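You operate a simulated robot arm through the tools that you are given. There is no shell and no other tool. Be economical: measure what you need, move in short steps, check, and stop when the job is done.

Carry out the task below with a simulated robot arm. There is one attempt and no reset: what you move stays moved.

TASK
Put one of the cover buttons from the door end of the long bench on the cork tile.
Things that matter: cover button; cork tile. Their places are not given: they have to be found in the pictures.

It is judged by the outcome, as a careful person would: the job done as asked, and still so three seconds after it is handed in. It fails if anything else is knocked over, pushed out of place, dropped, spilled or broken.

THE ROBOT
A 7-joint arm with a two-finger parallel gripper, fixed in place. Base frame: the origin is at the foot of the arm, x ahead of it, y to its left, z up; the work surface is at about z = 76. Lengths are in cm, angles in rad, forces in N, time in s.
With the tool pointing down near the work surface it reaches from about 30 to 70 cm from the base axis. Its first joint turns from -1.152 to 1.152 rad. Payload 1.57 kg.
Tool frame: the origin (TCP) lies between the finger pads and is the grasp point; the fingertips stand 3 cm ahead of it; z points along the fingers, y is the line along which they close. The gripper opens to 11 cm. The fingers are 2.4 cm wide and 1.2 cm thick; the gripper's body (4.8 by 11.2 cm) begins 7.8 cm behind the TCP.
Orientation is that of the tool frame in the base frame, as a unit quaternion [x, y, z, w]. With the fingers straight down and closing along the base's y, the tool's x points along the base's -x, its y along +y and its z along -z.

THE INTERFACE
- The arm moves only by the tool move_arm. Its argument "motion" is one flat list of numbers, 7 for each row, row after row: the shift along the base's x, y, z in cm, then the turn, a rotation vector about the base's x, y, z in rad, then the opening, from 0 (shut) to 1 (fully open). In form: [tx, ty, tz, rx, ry, rz, grip, tx, ty, tz, rx, ry, rz, grip, ...]. A call has 1 to 10 rows; each row shifts and turns the commanded pose from where the row before left it. A row lasts 0.2 s, in which the tool goes at most 5 cm and 0.15 rad; a call with a longer step from one row to the next is refused whole, and so is a gripper value outside its range. A pose out of reach is approached as far as the arm can. The call stops where the force on the tool passes 40 N (or 10 N more than at its start, if that is more) or the arm is blocked; 0.2 s more then pass. The fingers move at their own pace (about 10.8 cm/s each) and stop on an object; they squeeze with about 43 N. The grip force told is the motor's: it shows also when the fingers shut on nothing. Time passes only in rows, and 0.2 s behind the last, so rows that do not move let the fingers close. It gives the time, the measured TCP pose, the force on the tool (base axes), the opening and the grip force at its end, in the units of the frame above (readings bear some noise).
- Cameras (640 x 400 px; columns grow to the right, rows downward): "scene" is fixed at [16.47, -40.65, 138.03]; the picture's right is [0.69, -0.73, 0.00], its down [-0.57, -0.53, -0.63] and it looks along [0.46, 0.43, -0.78] (base axes); focal length 326 px, centre (320, 200). "wrist" rides on the gripper at [-3.6, 0, -8] in the tool frame; the picture's right is [0.00, -1.00, 0.00], its down [0.97, 0.00, -0.24] and it looks along [0.24, 0.00, 0.97] (tool axes); focal length 218 px, centre (320, 200).
- get_image(camera): a new picture of that camera. No time passes.
- point_at(camera, pixels): for up to 12 pixels [column, row] of the newest picture of that camera ("zoom" is the newest enlarged one), the place [x, y, z] in the base frame of the surface seen there, good to about 0.3 cm. No time passes.
- zoom(camera, box): a new picture of the part [left, top, right, bottom] of that camera's present view, enlarged. No time passes.
- hand_in(): hands the job in; it is judged then, once.

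Work in short steps. Measure before you move; look again where a grasp or a placing could have gone wrong, and mend it. You have 60 turns and 30 pictures in all, the two below and enlarged ones among them. Open the gripper and draw the arm clear of the work before you hand the job in, unless the task says otherwise; then end with one line.

The tools are called after "Emit:" as a command line: name --argument value ..., lists and objects as JSON in quotes. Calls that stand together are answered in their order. move_arm: Moves the arm, as the interface text tells. Its arguments: {"type":"object","properties":{"motion":{"type":"array"}},"required":["motion"]} The other tools are called the same way: get_image (camera) takes a picture; point_at (camera, pixels) gives the place of the surface under pixels of a picture; zoom (camera, box) takes an enlarged picture of a part of a camera's view; hand_in () hands the job in.

At the start:

```text
time: 0.0
ee_pos: [35.43, -23.72, 96.43]
tcp_rot: [0.0, 1.0, 0.0, 0.001]
force: [-0.5, 0.1, -0.3]
grip_width: 11.0
grasp_force: 0.1
```

scene: 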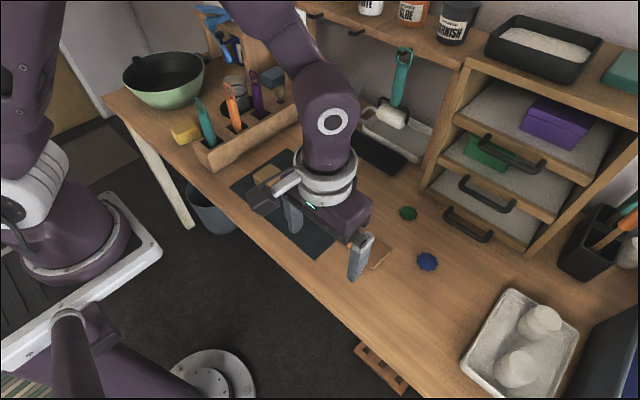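
wrist: 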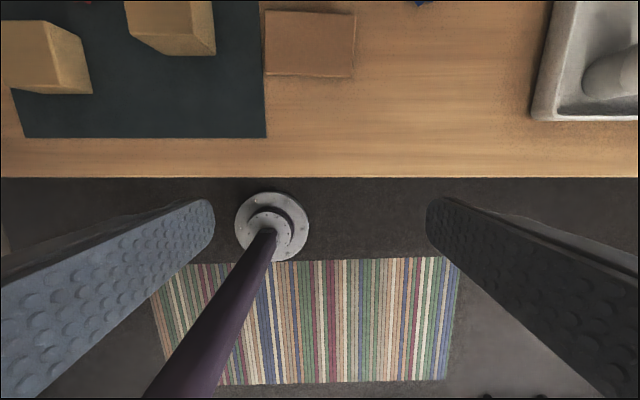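

The scene shows small blue and green items near (427,261) and (408,213), and a brown tile near (375,255). I zoom in to identify the objects and to find the door.

Emit:
zoom --camera "scene" --box '[340, 160, 500, 300]'

Emit:
zoom --camera "scene" --box '[40, 20, 320, 195]'

```text
2.86 times, centred on (420, 230) of scene
```

zoom: 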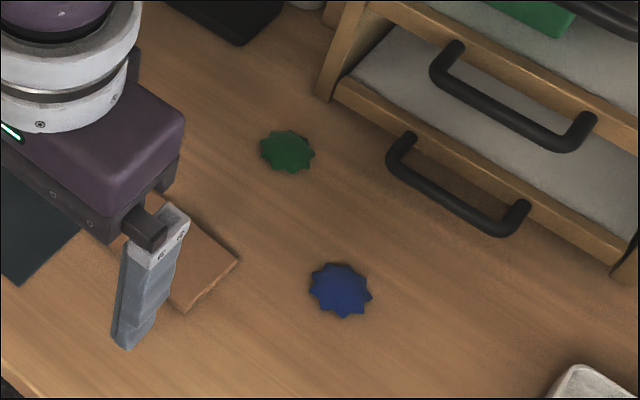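

```text
2.29 times, centred on (180, 108) of scene
```

zoom: 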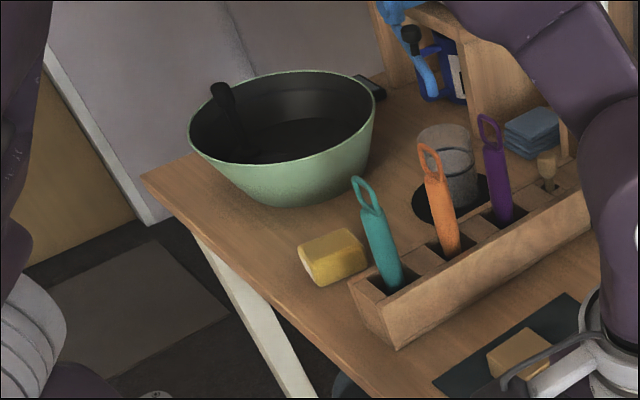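

The door with a mat seems to be at the left (+y) end. The arm hides part of the bench, so I measure key points and then raise the arm to look.

Emit:
point_at --camera "scene" --pixels '[[427, 261], [408, 213], [380, 256], [185, 131], [265, 173], [165, 80], [240, 150], [380, 155], [205, 125], [395, 65], [520, 330], [85, 95]]'

Emit:
move_arm --motion '[0, 0, 4, 0, 0, 0, 1, 0, 0, 4, 0, 0, 0, 1, 0, 0, 4, 0, 0, 0, 1, 0, 4, 2, 0, 0, 0, 1, 0, 4, 0, 0, 0, 0, 1, 0, 4, 0, 0, 0, 0, 1, 0, 4, 0, 0, 0, 0, 1, 0, 4, 0, 0, 0, 0, 1]'

Emit:
get_image --camera "scene"

Emit:
get_image --camera "wrist"

```text
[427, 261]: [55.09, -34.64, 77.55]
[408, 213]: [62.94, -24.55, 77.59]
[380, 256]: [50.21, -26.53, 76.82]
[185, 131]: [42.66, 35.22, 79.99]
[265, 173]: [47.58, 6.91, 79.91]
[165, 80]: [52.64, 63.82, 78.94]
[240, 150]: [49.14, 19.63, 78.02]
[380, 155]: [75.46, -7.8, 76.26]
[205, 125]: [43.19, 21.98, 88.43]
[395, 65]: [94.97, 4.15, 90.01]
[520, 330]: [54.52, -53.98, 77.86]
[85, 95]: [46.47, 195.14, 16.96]
```

```text
time: 1.8
ee_pos: [35.46, -3.65, 110.3]
tcp_rot: [0.001, 1.0, 0.0, 0.0]
force: [-0.1, 0.2, 0.4]
grip_width: 10.99
grasp_force: 0.0
```

```text
25 pictures are left
```

scene: 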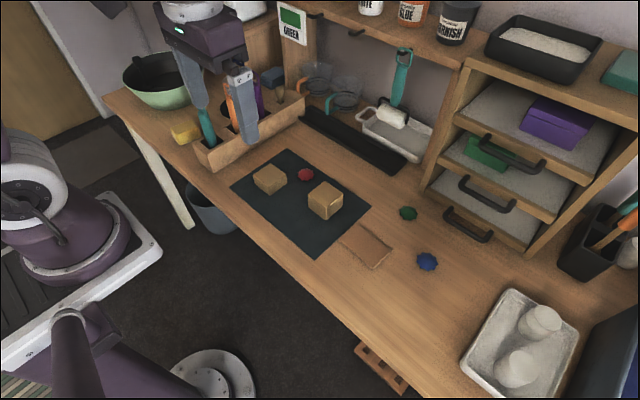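

```text
24 pictures are left
```

wrist: 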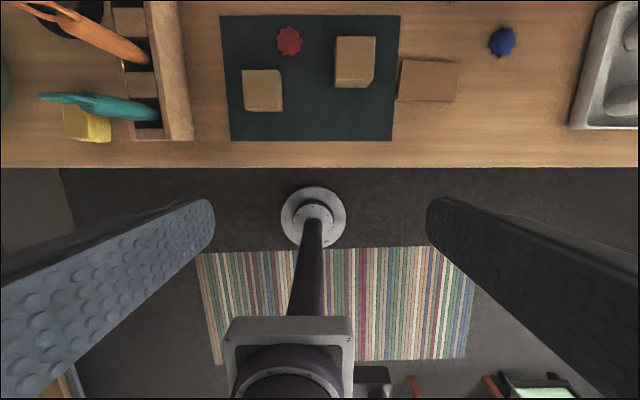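

A sign reading "GREEN" and three scalloped discs (red 306,174; green 408,213; blue 427,261) are now visible. I zoom in on these and on the door end.

Emit:
zoom --camera "scene" --box '[260, 0, 380, 75]'

Emit:
zoom --camera "scene" --box '[230, 130, 450, 290]'

Emit:
zoom --camera "scene" --box '[100, 40, 340, 190]'

Emit:
zoom --camera "scene" --box '[440, 170, 640, 400]'

```text
5.33 times, centred on (320, 38) of scene
```

zoom: 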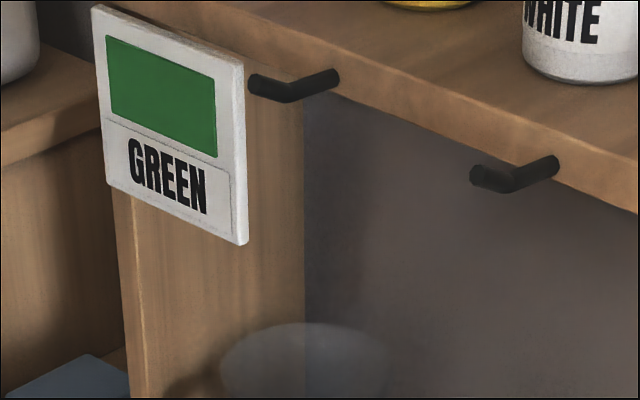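

```text
2.50 times, centred on (340, 210) of scene
```

zoom: 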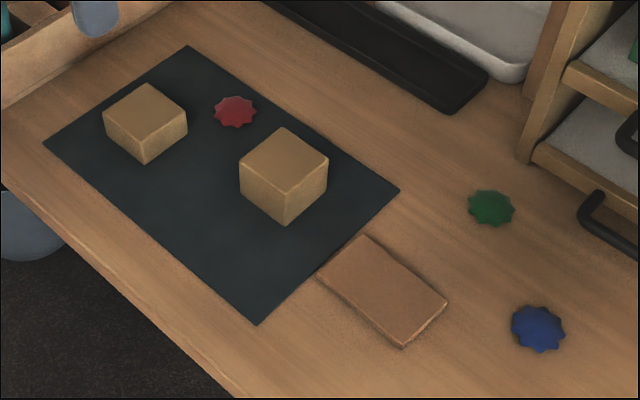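

```text
2.67 times, centred on (220, 115) of scene
```

zoom: 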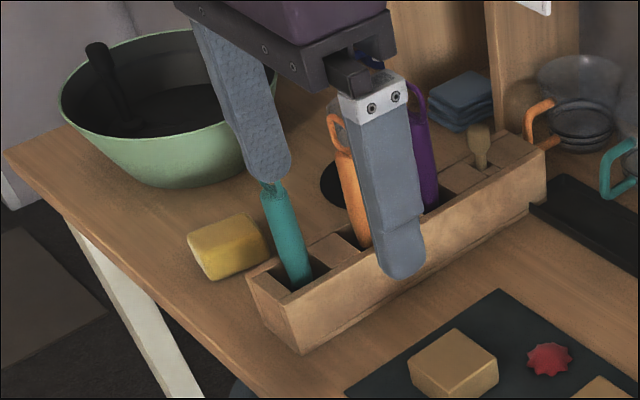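

```text
1.74 times, centred on (540, 285) of scene
```

zoom: 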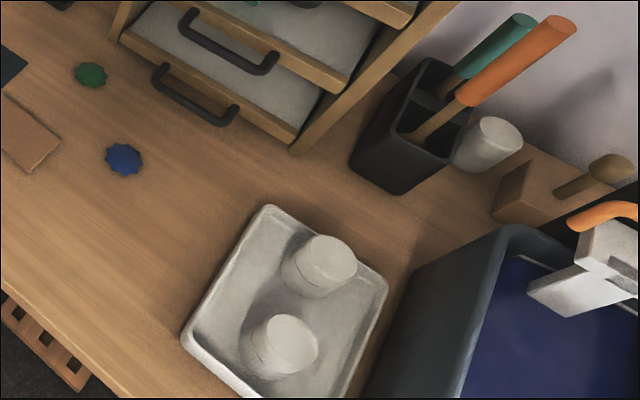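

The discs are spread over the middle of the bench. I move the arm over the left (door) end at a safe height to look for others there.

Emit:
move_arm --motion '[-1, 4, 1, 0, 0, 0, 1, -1, 4, 1, 0, 0, 0, 1, -1, 4, 0, 0, 0, 0, 1, -1, 4, 0, 0, 0, 0, 1, 0, 4, 0, 0, 0, 0, 1, 0, 4, 0, 0, 0, 0, 1, 0, 4, 0, 0, 0, 0, 1, 0, 4, 0, 0, 0, 0, 1, 0, 4, 0, 0, 0, 0, 1]'

Emit:
get_image --camera "wrist"

Emit:
get_image --camera "scene"

```text
time: 3.8
ee_pos: [31.32, 32.34, 112.5]
tcp_rot: [0.0, 1.0, 0.0, 0.0]
force: [0.2, -0.1, -0.9]
grip_width: 11.01
grasp_force: 0.0
```

```text
19 pictures are left
```

wrist: 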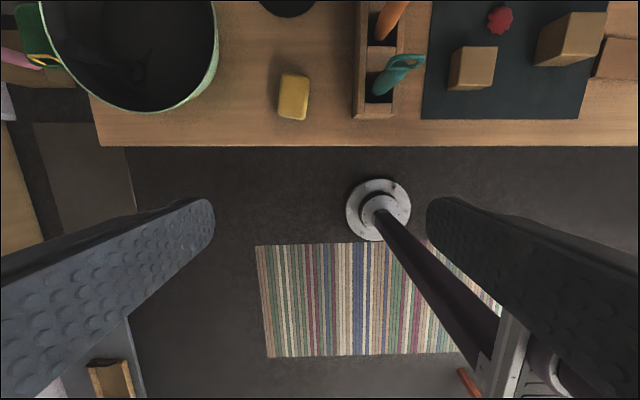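

```text
18 pictures are left
```

scene: 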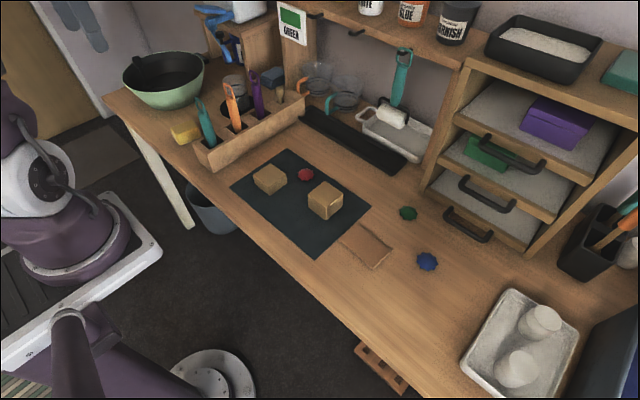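

The door end shows only the bowl, yellow sponge and tool rack so far. I tilt the tool forward to see the back part of the bench.

Emit:
move_arm --motion '[0, 0, 1, 0, -0.15, 0, 1, 0, 0, 1, 0, -0.15, 0, 1, 0, 0, 1, 0, -0.15, 0, 1, 0, 0, 1, 0, -0.15, 0, 1, 0, 0, 1, 0, -0.15, 0, 1]'

Emit:
get_image --camera "wrist"

```text
time: 5.0
ee_pos: [31.48, 32.31, 117.52]
tcp_rot: [0.001, 0.93, 0.0, 0.367]
force: [0.5, -0.6, -0.1]
grip_width: 10.99
grasp_force: 0.0
```

```text
17 pictures are left
```

wrist: 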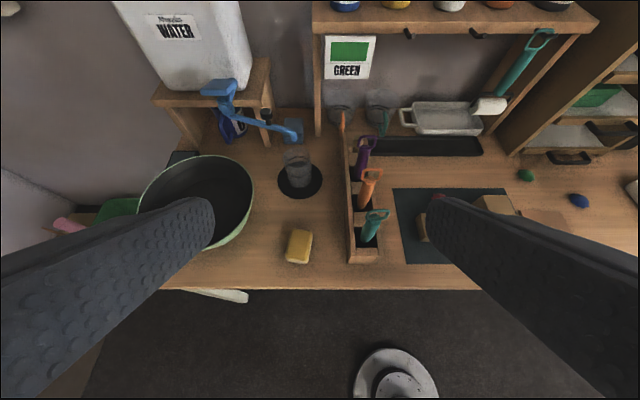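

No buttons at the back of the left end either. Before choosing among red, green and blue I need to be sure where the door is, so I turn the tilted camera left.

Emit:
move_arm --motion '[0, -1, 0, 0, -0.15, 0, 1, 0, -1, 0, 0, -0.15, 0, 1, 0, -1, 0, 0, 0, 0.15, 1, 0, -1, 0, 0, 0, 0.15, 1, 0, -1, 0, 0, 0, 0.15, 1, 0, -1, 0, 0, 0, 0.15, 1, 0, -1, 0, 0, 0, 0.15, 1, 0, -1, 0, 0, 0, 0.15, 1, 0, -1, 0, 0, 0, 0.15, 1]'

Emit:
get_image --camera "wrist"

```text
time: 7.0
ee_pos: [31.61, 28.97, 118.66]
tcp_rot: [-0.171, 0.849, 0.098, 0.491]
force: [-0.8, -0.4, -0.4]
grip_width: 11.0
grasp_force: 0.1
out of reach, approached as far as the arm can: row 5, 6, 7, 8, 9
```

```text
16 pictures are left
```

wrist: 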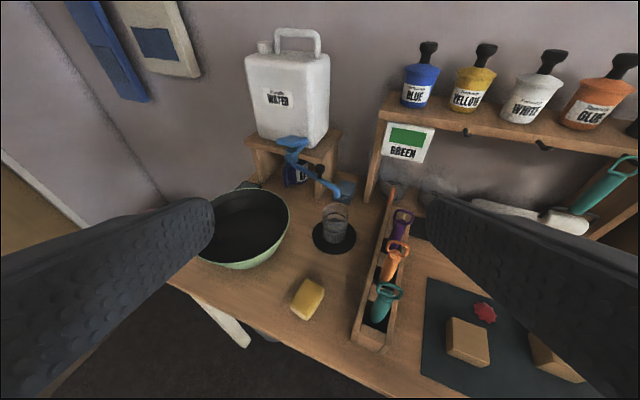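

At the left, a brown door panel and a wall appear, but no buttons near it. Now I undo the turn and look toward the right end.

Emit:
move_arm --motion '[0, -1, 0, 0, 0, -0.15, 1, 0, -1, 0, 0, 0, -0.15, 1, 0, -1, 0, 0, 0, -0.15, 1, 0, -1, 0, 0, 0, -0.15, 1, 0, -1, 0, 0, 0, -0.15, 1, 0, -1, 0, 0, 0, -0.15, 1, 0, -1, 0, 0, 0, -0.15, 1, 0, -4, 0, 0, 0, 0, 1, 0, -4, 0, 0, 0, 0, 1, 0, -4, 0, 0, 0, 0, 1]'

Emit:
move_arm --motion '[0, -4, 0, 0, 0, -0.15, 1, 0, -4, 0, 0, 0, -0.15, 1, 0, -4, 0, 0, 0, -0.15, 1, 0, -4, 0, 0, 0, -0.15, 1, 0, -4, 0, 0, 0, -0.15, 1, 0, -4, 0, 0, 0, 0, 1]'

Emit:
get_image --camera "wrist"

```text
time: 9.2
ee_pos: [31.69, 9.95, 118.8]
tcp_rot: [0.276, 0.82, -0.16, 0.474]
force: [0.6, -0.7, 0.0]
grip_width: 11.01
grasp_force: 0.0
```

```text
time: 10.6
ee_pos: [31.97, -10.93, 118.96]
tcp_rot: [0.559, 0.662, -0.324, 0.381]
force: [-0.1, 0.0, 0.1]
grip_width: 11.01
grasp_force: 0.0
out of reach, approached as far as the arm can: row 6
```

```text
15 pictures are left
```

wrist: 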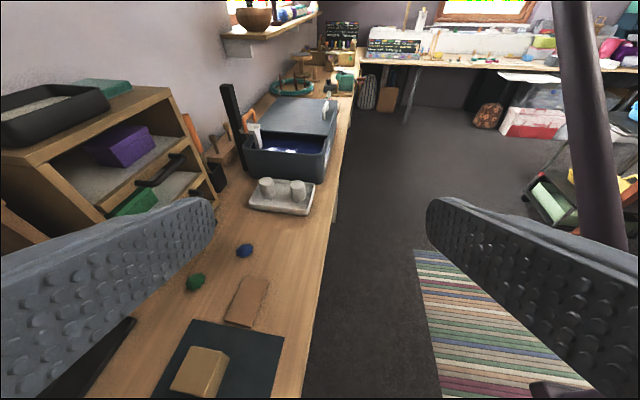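

The long bench runs far to the right toward a window, so the near part with the three discs is the door end. The loose green disc is clear of the mat, so I'll take that one. I undo the yaw (≈1.40 rad) and the tilt (≈1.045 rad) to return to straight down.

Emit:
move_arm --motion '[0, 0, 0, 0, 0, 0.15, 1, 0, 0, 0, 0, 0, 0.15, 1, 0, 0, 0, 0, 0, 0.15, 1, 0, 0, 0, 0, 0, 0.15, 1, 0, 0, 0, 0, 0, 0.15, 1, 0, 0, 0, 0, 0, 0.15, 1, 0, 0, 0, 0, 0, 0.15, 1, 0, 0, 0, 0, 0, 0.15, 1, 0, 0, 0, 0, 0, 0.15, 1, 0, 0, 0, 0, 0, 0.05, 1]'

Emit:
move_arm --motion '[2, -1, -1, 0, 0.15, 0, 1, 2, -1, -1, 0, 0.15, 0, 1, 2, -1, -1, 0, 0.15, 0, 1, 2, -1, -1, 0, 0.15, 0, 1, 2, -1, -1, 0, 0.15, 0, 1, 2, -1, -1, 0, 0.15, 0, 1, 2, -1, -1, 0, 0.145, 0, 1, 0, 0, 0, 0, 0, 0, 1]'

Emit:
get_image --camera "scene"

Emit:
get_image --camera "wrist"

```text
time: 12.8
ee_pos: [31.92, -10.94, 118.94]
tcp_rot: [0.558, 0.662, -0.322, 0.382]
force: [1.1, 0.5, 0.5]
grip_width: 11.0
grasp_force: 0.1
out of reach, approached as far as the arm can: row 1, 2, 3, 4, 5, 6, 7, 8, 9
```

```text
time: 14.6
ee_pos: [45.86, -17.94, 111.89]
tcp_rot: [0.313, 0.78, -0.542, 0.0]
force: [0.2, -0.5, -0.1]
grip_width: 11.01
grasp_force: 0.1
```

```text
14 pictures are left
```

scene: 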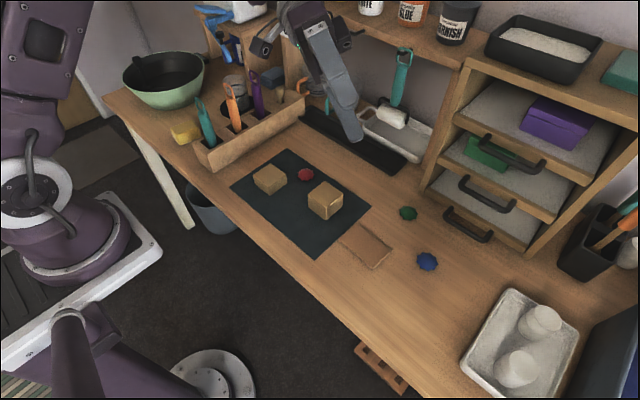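

```text
13 pictures are left
```

wrist: 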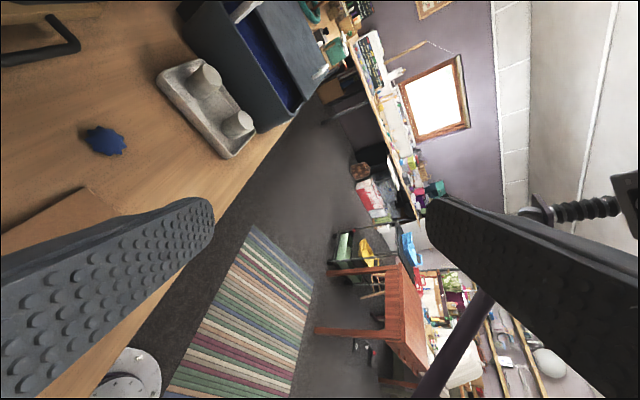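

The yaw undo did not take, so the tool is tilted sideways. From the present quaternion the correction to straight down is a rotation of (1.171, 0, 0.676), which I apply in 10 steps.

Emit:
move_arm --motion '[0, 0, 0, 0.1171, 0, 0.0676, 1, 0, 0, 0, 0.1171, 0, 0.0676, 1, 0, 0, 0, 0.1171, 0, 0.0676, 1, 0, 0, 0, 0.1171, 0, 0.0676, 1, 0, 0, 0, 0.1171, 0, 0.0676, 1, 0, 0, 0, 0.1171, 0, 0.0676, 1, 0, 0, 0, 0.1171, 0, 0.0676, 1, 0, 0, 0, 0.1171, 0, 0.0676, 1, 0, 0, 0, 0.1171, 0, 0.0676, 1, 0, 0, 0, 0.1171, 0, 0.0676, 1]'

Emit:
zoom --camera "scene" --box '[320, 180, 480, 280]'

Emit:
get_image --camera "wrist"

```text
time: 16.8
ee_pos: [46.0, -17.93, 111.88]
tcp_rot: [0.0, 1.0, 0.002, 0.001]
force: [0.1, 0.0, -0.8]
grip_width: 11.0
grasp_force: 0.0
```

```text
4.00 times, centred on (400, 230) of scene
```

zoom: 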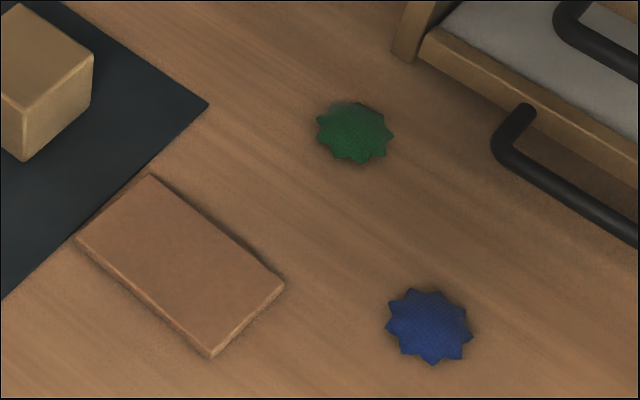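

```text
11 pictures are left
```

wrist: 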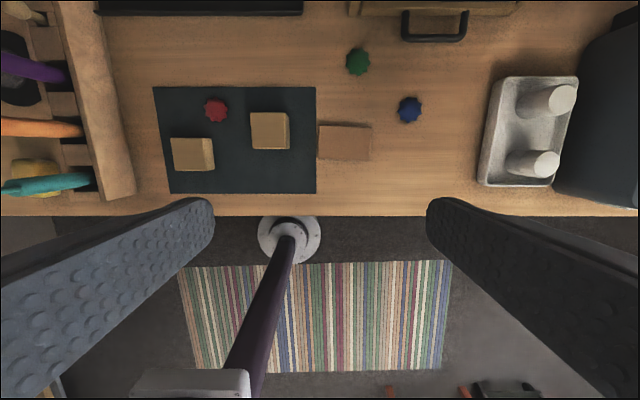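

Now straight down. The discs are fabric-covered buttons and the brown slab is the cork tile. I measure green's edges, the tile corners and the near drawer handle in the zoom picture.

Emit:
point_at --camera "zoom" --pixels '[[355, 130], [322, 132], [390, 132], [352, 106], [362, 158], [180, 265], [152, 178], [280, 285], [212, 350], [80, 240], [510, 145], [430, 325]]'

Emit:
point_at --camera "wrist" --pixels '[[358, 61], [409, 109], [344, 142], [318, 121], [372, 160], [406, 40], [358, 71], [346, 61], [370, 61], [330, 20]]'

```text
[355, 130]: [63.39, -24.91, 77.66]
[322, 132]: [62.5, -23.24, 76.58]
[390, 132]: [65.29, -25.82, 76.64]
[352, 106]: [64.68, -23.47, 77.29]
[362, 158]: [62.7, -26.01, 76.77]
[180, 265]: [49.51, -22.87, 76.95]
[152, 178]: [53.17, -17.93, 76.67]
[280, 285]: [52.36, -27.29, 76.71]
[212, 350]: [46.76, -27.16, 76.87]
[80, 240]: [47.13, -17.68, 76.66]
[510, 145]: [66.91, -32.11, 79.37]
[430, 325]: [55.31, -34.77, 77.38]
```

```text
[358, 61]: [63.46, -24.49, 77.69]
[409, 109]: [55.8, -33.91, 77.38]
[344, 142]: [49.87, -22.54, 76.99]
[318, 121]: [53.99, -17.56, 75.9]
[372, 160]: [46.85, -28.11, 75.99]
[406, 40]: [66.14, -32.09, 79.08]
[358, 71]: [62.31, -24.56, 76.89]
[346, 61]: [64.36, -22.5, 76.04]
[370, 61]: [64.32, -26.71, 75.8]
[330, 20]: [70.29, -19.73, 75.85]
```

Any of them would do; blue at about (55.5, -34.4) has more clearance from the drawer handle than green. I move above it to refine.

Emit:
move_arm --motion '[1.58, -2.75, -2.8, 0, 0, 0, 0.8, 1.58, -2.75, -2.8, 0, 0, 0, 0.8, 1.58, -2.75, -2.8, 0, 0, 0, 0.8, 1.58, -2.75, -2.8, 0, 0, 0, 0.6, 1.58, -2.75, -2.8, 0, 0, 0, 0.6, 1.58, -2.75, -2.8, 0, 0, 0, 0.6]'

Emit:
get_image --camera "wrist"

```text
time: 18.2
ee_pos: [55.29, -34.41, 95.15]
tcp_rot: [0.001, 1.0, 0.001, -0.001]
force: [-0.5, 0.3, -0.3]
grip_width: 6.61
grasp_force: 0.0
```

```text
10 pictures are left
```

wrist: 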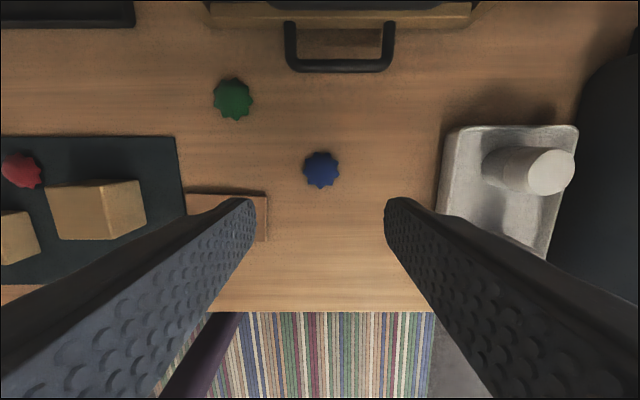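

Emit:
point_at --camera "wrist" --pixels '[[321, 170], [304, 170], [338, 170], [321, 153], [321, 187], [440, 190], [267, 200], [266, 238], [186, 194], [340, 69], [225, 200]]'

```text
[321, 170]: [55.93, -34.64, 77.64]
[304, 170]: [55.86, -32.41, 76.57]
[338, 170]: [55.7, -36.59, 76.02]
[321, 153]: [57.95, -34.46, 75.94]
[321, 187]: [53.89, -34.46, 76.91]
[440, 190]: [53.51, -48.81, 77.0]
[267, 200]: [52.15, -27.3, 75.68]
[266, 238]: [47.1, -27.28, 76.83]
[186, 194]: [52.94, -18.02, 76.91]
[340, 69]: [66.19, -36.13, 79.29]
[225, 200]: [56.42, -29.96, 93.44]
```

Blue centre is about (55.85, -34.5), about 4.1 wide, top z≈77.6; the tray and tile clear the fingers. I descend until the tips are just above the bench (TCP ≈ 79.4).

Emit:
move_arm --motion '[0.55, -0.1, -3, 0, 0, 0, 0.6, 0, 0, -3, 0, 0, 0, 0.6, 0, 0, -3, 0, 0, 0, 0.6, 0, 0, -3, 0, 0, 0, 0.6, 0, 0, -2, 0, 0, 0, 0.6, 0, 0, -1.1, 0, 0, 0, 0.6, 0, 0, -0.6, 0, 0, 0, 0.6, 0, 0, 0, 0, 0, 0, 0.6]'

Emit:
get_image --camera "wrist"

```text
time: 20.0
ee_pos: [55.86, -34.45, 79.4]
tcp_rot: [0.001, 1.0, 0.0, 0.0]
force: [0.0, 0.2, 0.2]
grip_width: 6.58
grasp_force: 0.0
```

```text
9 pictures are left
```

wrist: 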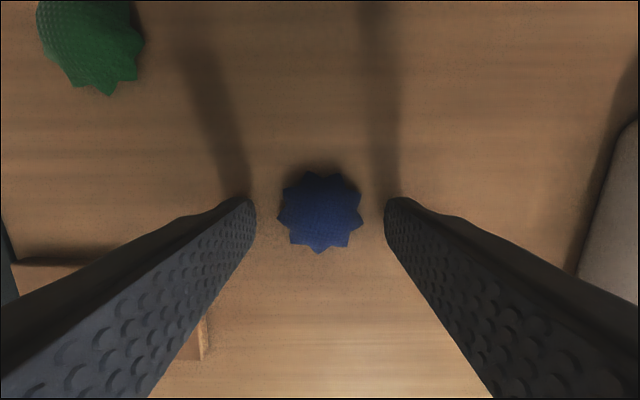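

The button (320,210) is centred between the fingertips. I close on it.

Emit:
move_arm --motion '[0, 0, 0, 0, 0, 0, 0.3, 0, 0, 0, 0, 0, 0, 0.2, 0, 0, 0, 0, 0, 0, 0.2, 0, 0, 0, 0, 0, 0, 0.2]'

Emit:
get_image --camera "wrist"

```text
time: 21.0
ee_pos: [55.9, -34.44, 79.48]
tcp_rot: [0.0, 1.0, 0.001, 0.0]
force: [-0.6, 0.6, -0.6]
grip_width: 2.78
grasp_force: 38.6
```

```text
8 pictures are left
```

wrist: 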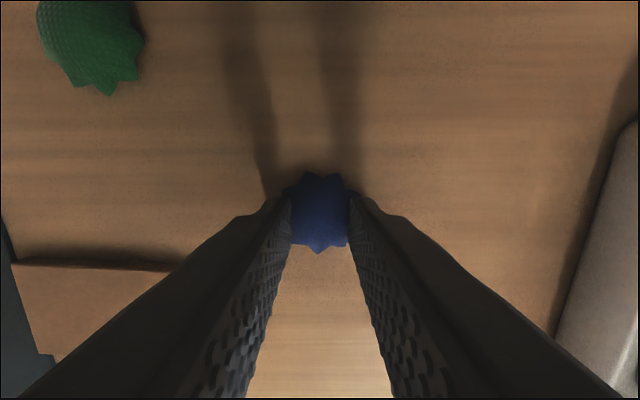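

It stopped at 2.78 cm with 38.6 N, so it is gripped. I lift and carry it above the tile centre (49.9, -22.5).

Emit:
move_arm --motion '[0, 0, 1, 0, 0, 0, 0.2, 0, 0, 2, 0, 0, 0, 0.2, 0, 0, 3, 0, 0, 0, 0.2, 0, 0, 3, 0, 0, 0, 0.2, -1.2, 2.4, 0, 0, 0, 0, 0.2, -1.2, 2.4, 0, 0, 0, 0, 0.2, -1.2, 2.4, 0, 0, 0, 0, 0.2, -1.2, 2.4, 0, 0, 0, 0, 0.2, -1.2, 2.3, 0, 0, 0, 0, 0.2]'

Emit:
get_image --camera "wrist"

```text
time: 23.0
ee_pos: [49.79, -22.46, 88.31]
tcp_rot: [0.002, 1.0, 0.0, 0.001]
force: [0.9, -0.4, -0.7]
grip_width: 2.79
grasp_force: 38.4
```

```text
7 pictures are left
```

wrist: 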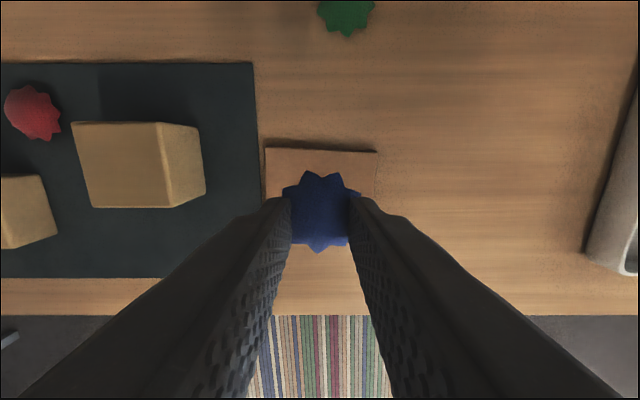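

The button is held over the tile. I lower it to TCP ≈ 80.45 (tile top is about 0.9 above the bench), watching the force.

Emit:
move_arm --motion '[0, 0, -3, 0, 0, 0, 0.2, 0, 0, -3, 0, 0, 0, 0.2, 0, 0, -1, 0, 0, 0, 0.2, 0, 0, -0.5, 0, 0, 0, 0.2, 0, 0, -0.35, 0, 0, 0, 0.2, 0, 0, 0, 0, 0, 0, 0.2]'

Emit:
zoom --camera "scene" --box '[320, 180, 480, 280]'

```text
time: 24.4
ee_pos: [49.88, -22.61, 80.47]
tcp_rot: [0.0, 1.0, -0.001, 0.001]
force: [-0.2, -0.1, -0.4]
grip_width: 2.77
grasp_force: 38.1
```

```text
4.00 times, centred on (400, 230) of scene
```

zoom: 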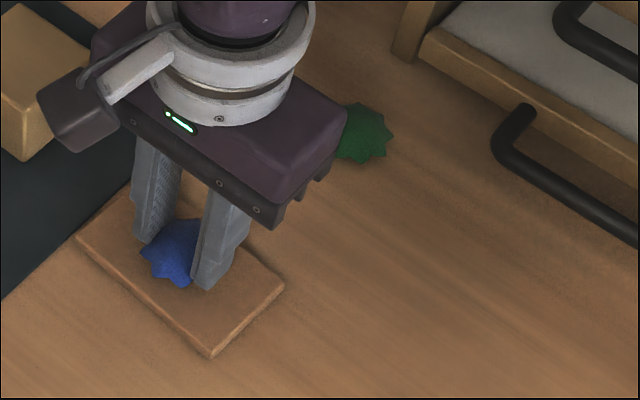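

No contact force yet, so I go down slightly more in 0.1 cm steps.

Emit:
move_arm --motion '[0, 0, -0.1, 0, 0, 0, 0.2, 0, 0, -0.1, 0, 0, 0, 0.2, 0, 0, 0, 0, 0, 0, 0.2]'

```text
time: 25.2
ee_pos: [49.89, -22.54, 80.36]
tcp_rot: [0.001, 1.0, 0.001, 0.0]
force: [-0.5, -0.5, 1.2]
grip_width: 2.79
grasp_force: 37.7
```

Slight contact (z lags the command, 1.2 N up). I open the fingers modestly and rise.

Emit:
move_arm --motion '[0, 0, 0, 0, 0, 0, 0.3, 0, 0, 0, 0, 0, 0, 0.4, 0, 0, 0, 0, 0, 0, 0.5, 0, 0, 0, 0, 0, 0, 0.5, 0, 0, 1.5, 0, 0, 0, 0.5, 0, 0, 3, 0, 0, 0, 0.5, 0, 0, 4, 0, 0, 0, 0.5, 0, 0, 4, 0, 0, 0, 0.5, -1, 0, 4, 0, 0, 0, 0.5, -2, 0, 4, 0, 0, 0, 0.5]'

Emit:
move_arm --motion '[-4, 0, 2, 0, 0, 0, 0.5, -4, 0, 2, 0, 0, 0, 0.5, -4, 0, 0, 0, 0, 0, 0.5]'

Emit:
get_image --camera "scene"

Emit:
zoom --camera "scene" --box '[320, 180, 480, 280]'

```text
time: 27.4
ee_pos: [46.84, -22.64, 100.9]
tcp_rot: [0.0, 1.0, 0.001, 0.0]
force: [-0.3, -0.1, -0.8]
grip_width: 5.48
grasp_force: 0.0
```

```text
time: 28.2
ee_pos: [34.77, -22.45, 104.87]
tcp_rot: [0.002, 1.0, 0.001, 0.0]
force: [-0.1, 0.2, -0.6]
grip_width: 5.51
grasp_force: 0.1
```

```text
5 pictures are left
```

scene: 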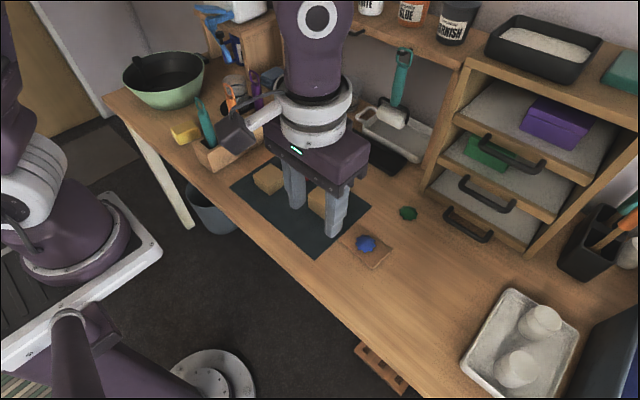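

```text
4.00 times, centred on (400, 230) of scene
```

zoom: 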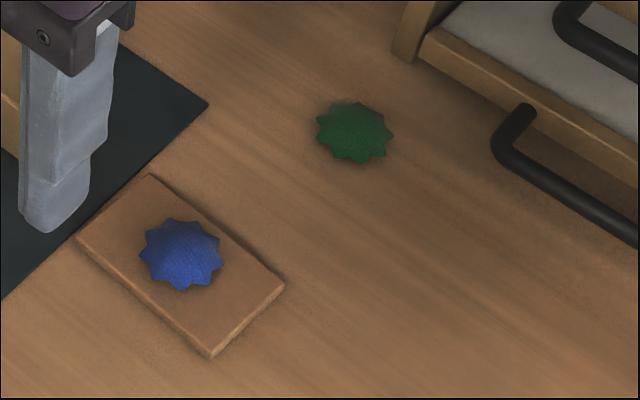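

The blue button lies flat in the middle of the cork tile at zoom (182,255). Nothing else has moved, the gripper is open and the arm is clear, so I hand in.

Emit:
hand_in

```text
The job is handed in.
```

I put the blue cover button on the cork tile, where it lies flat near the middle, and handed the job in; nothing else was moved.
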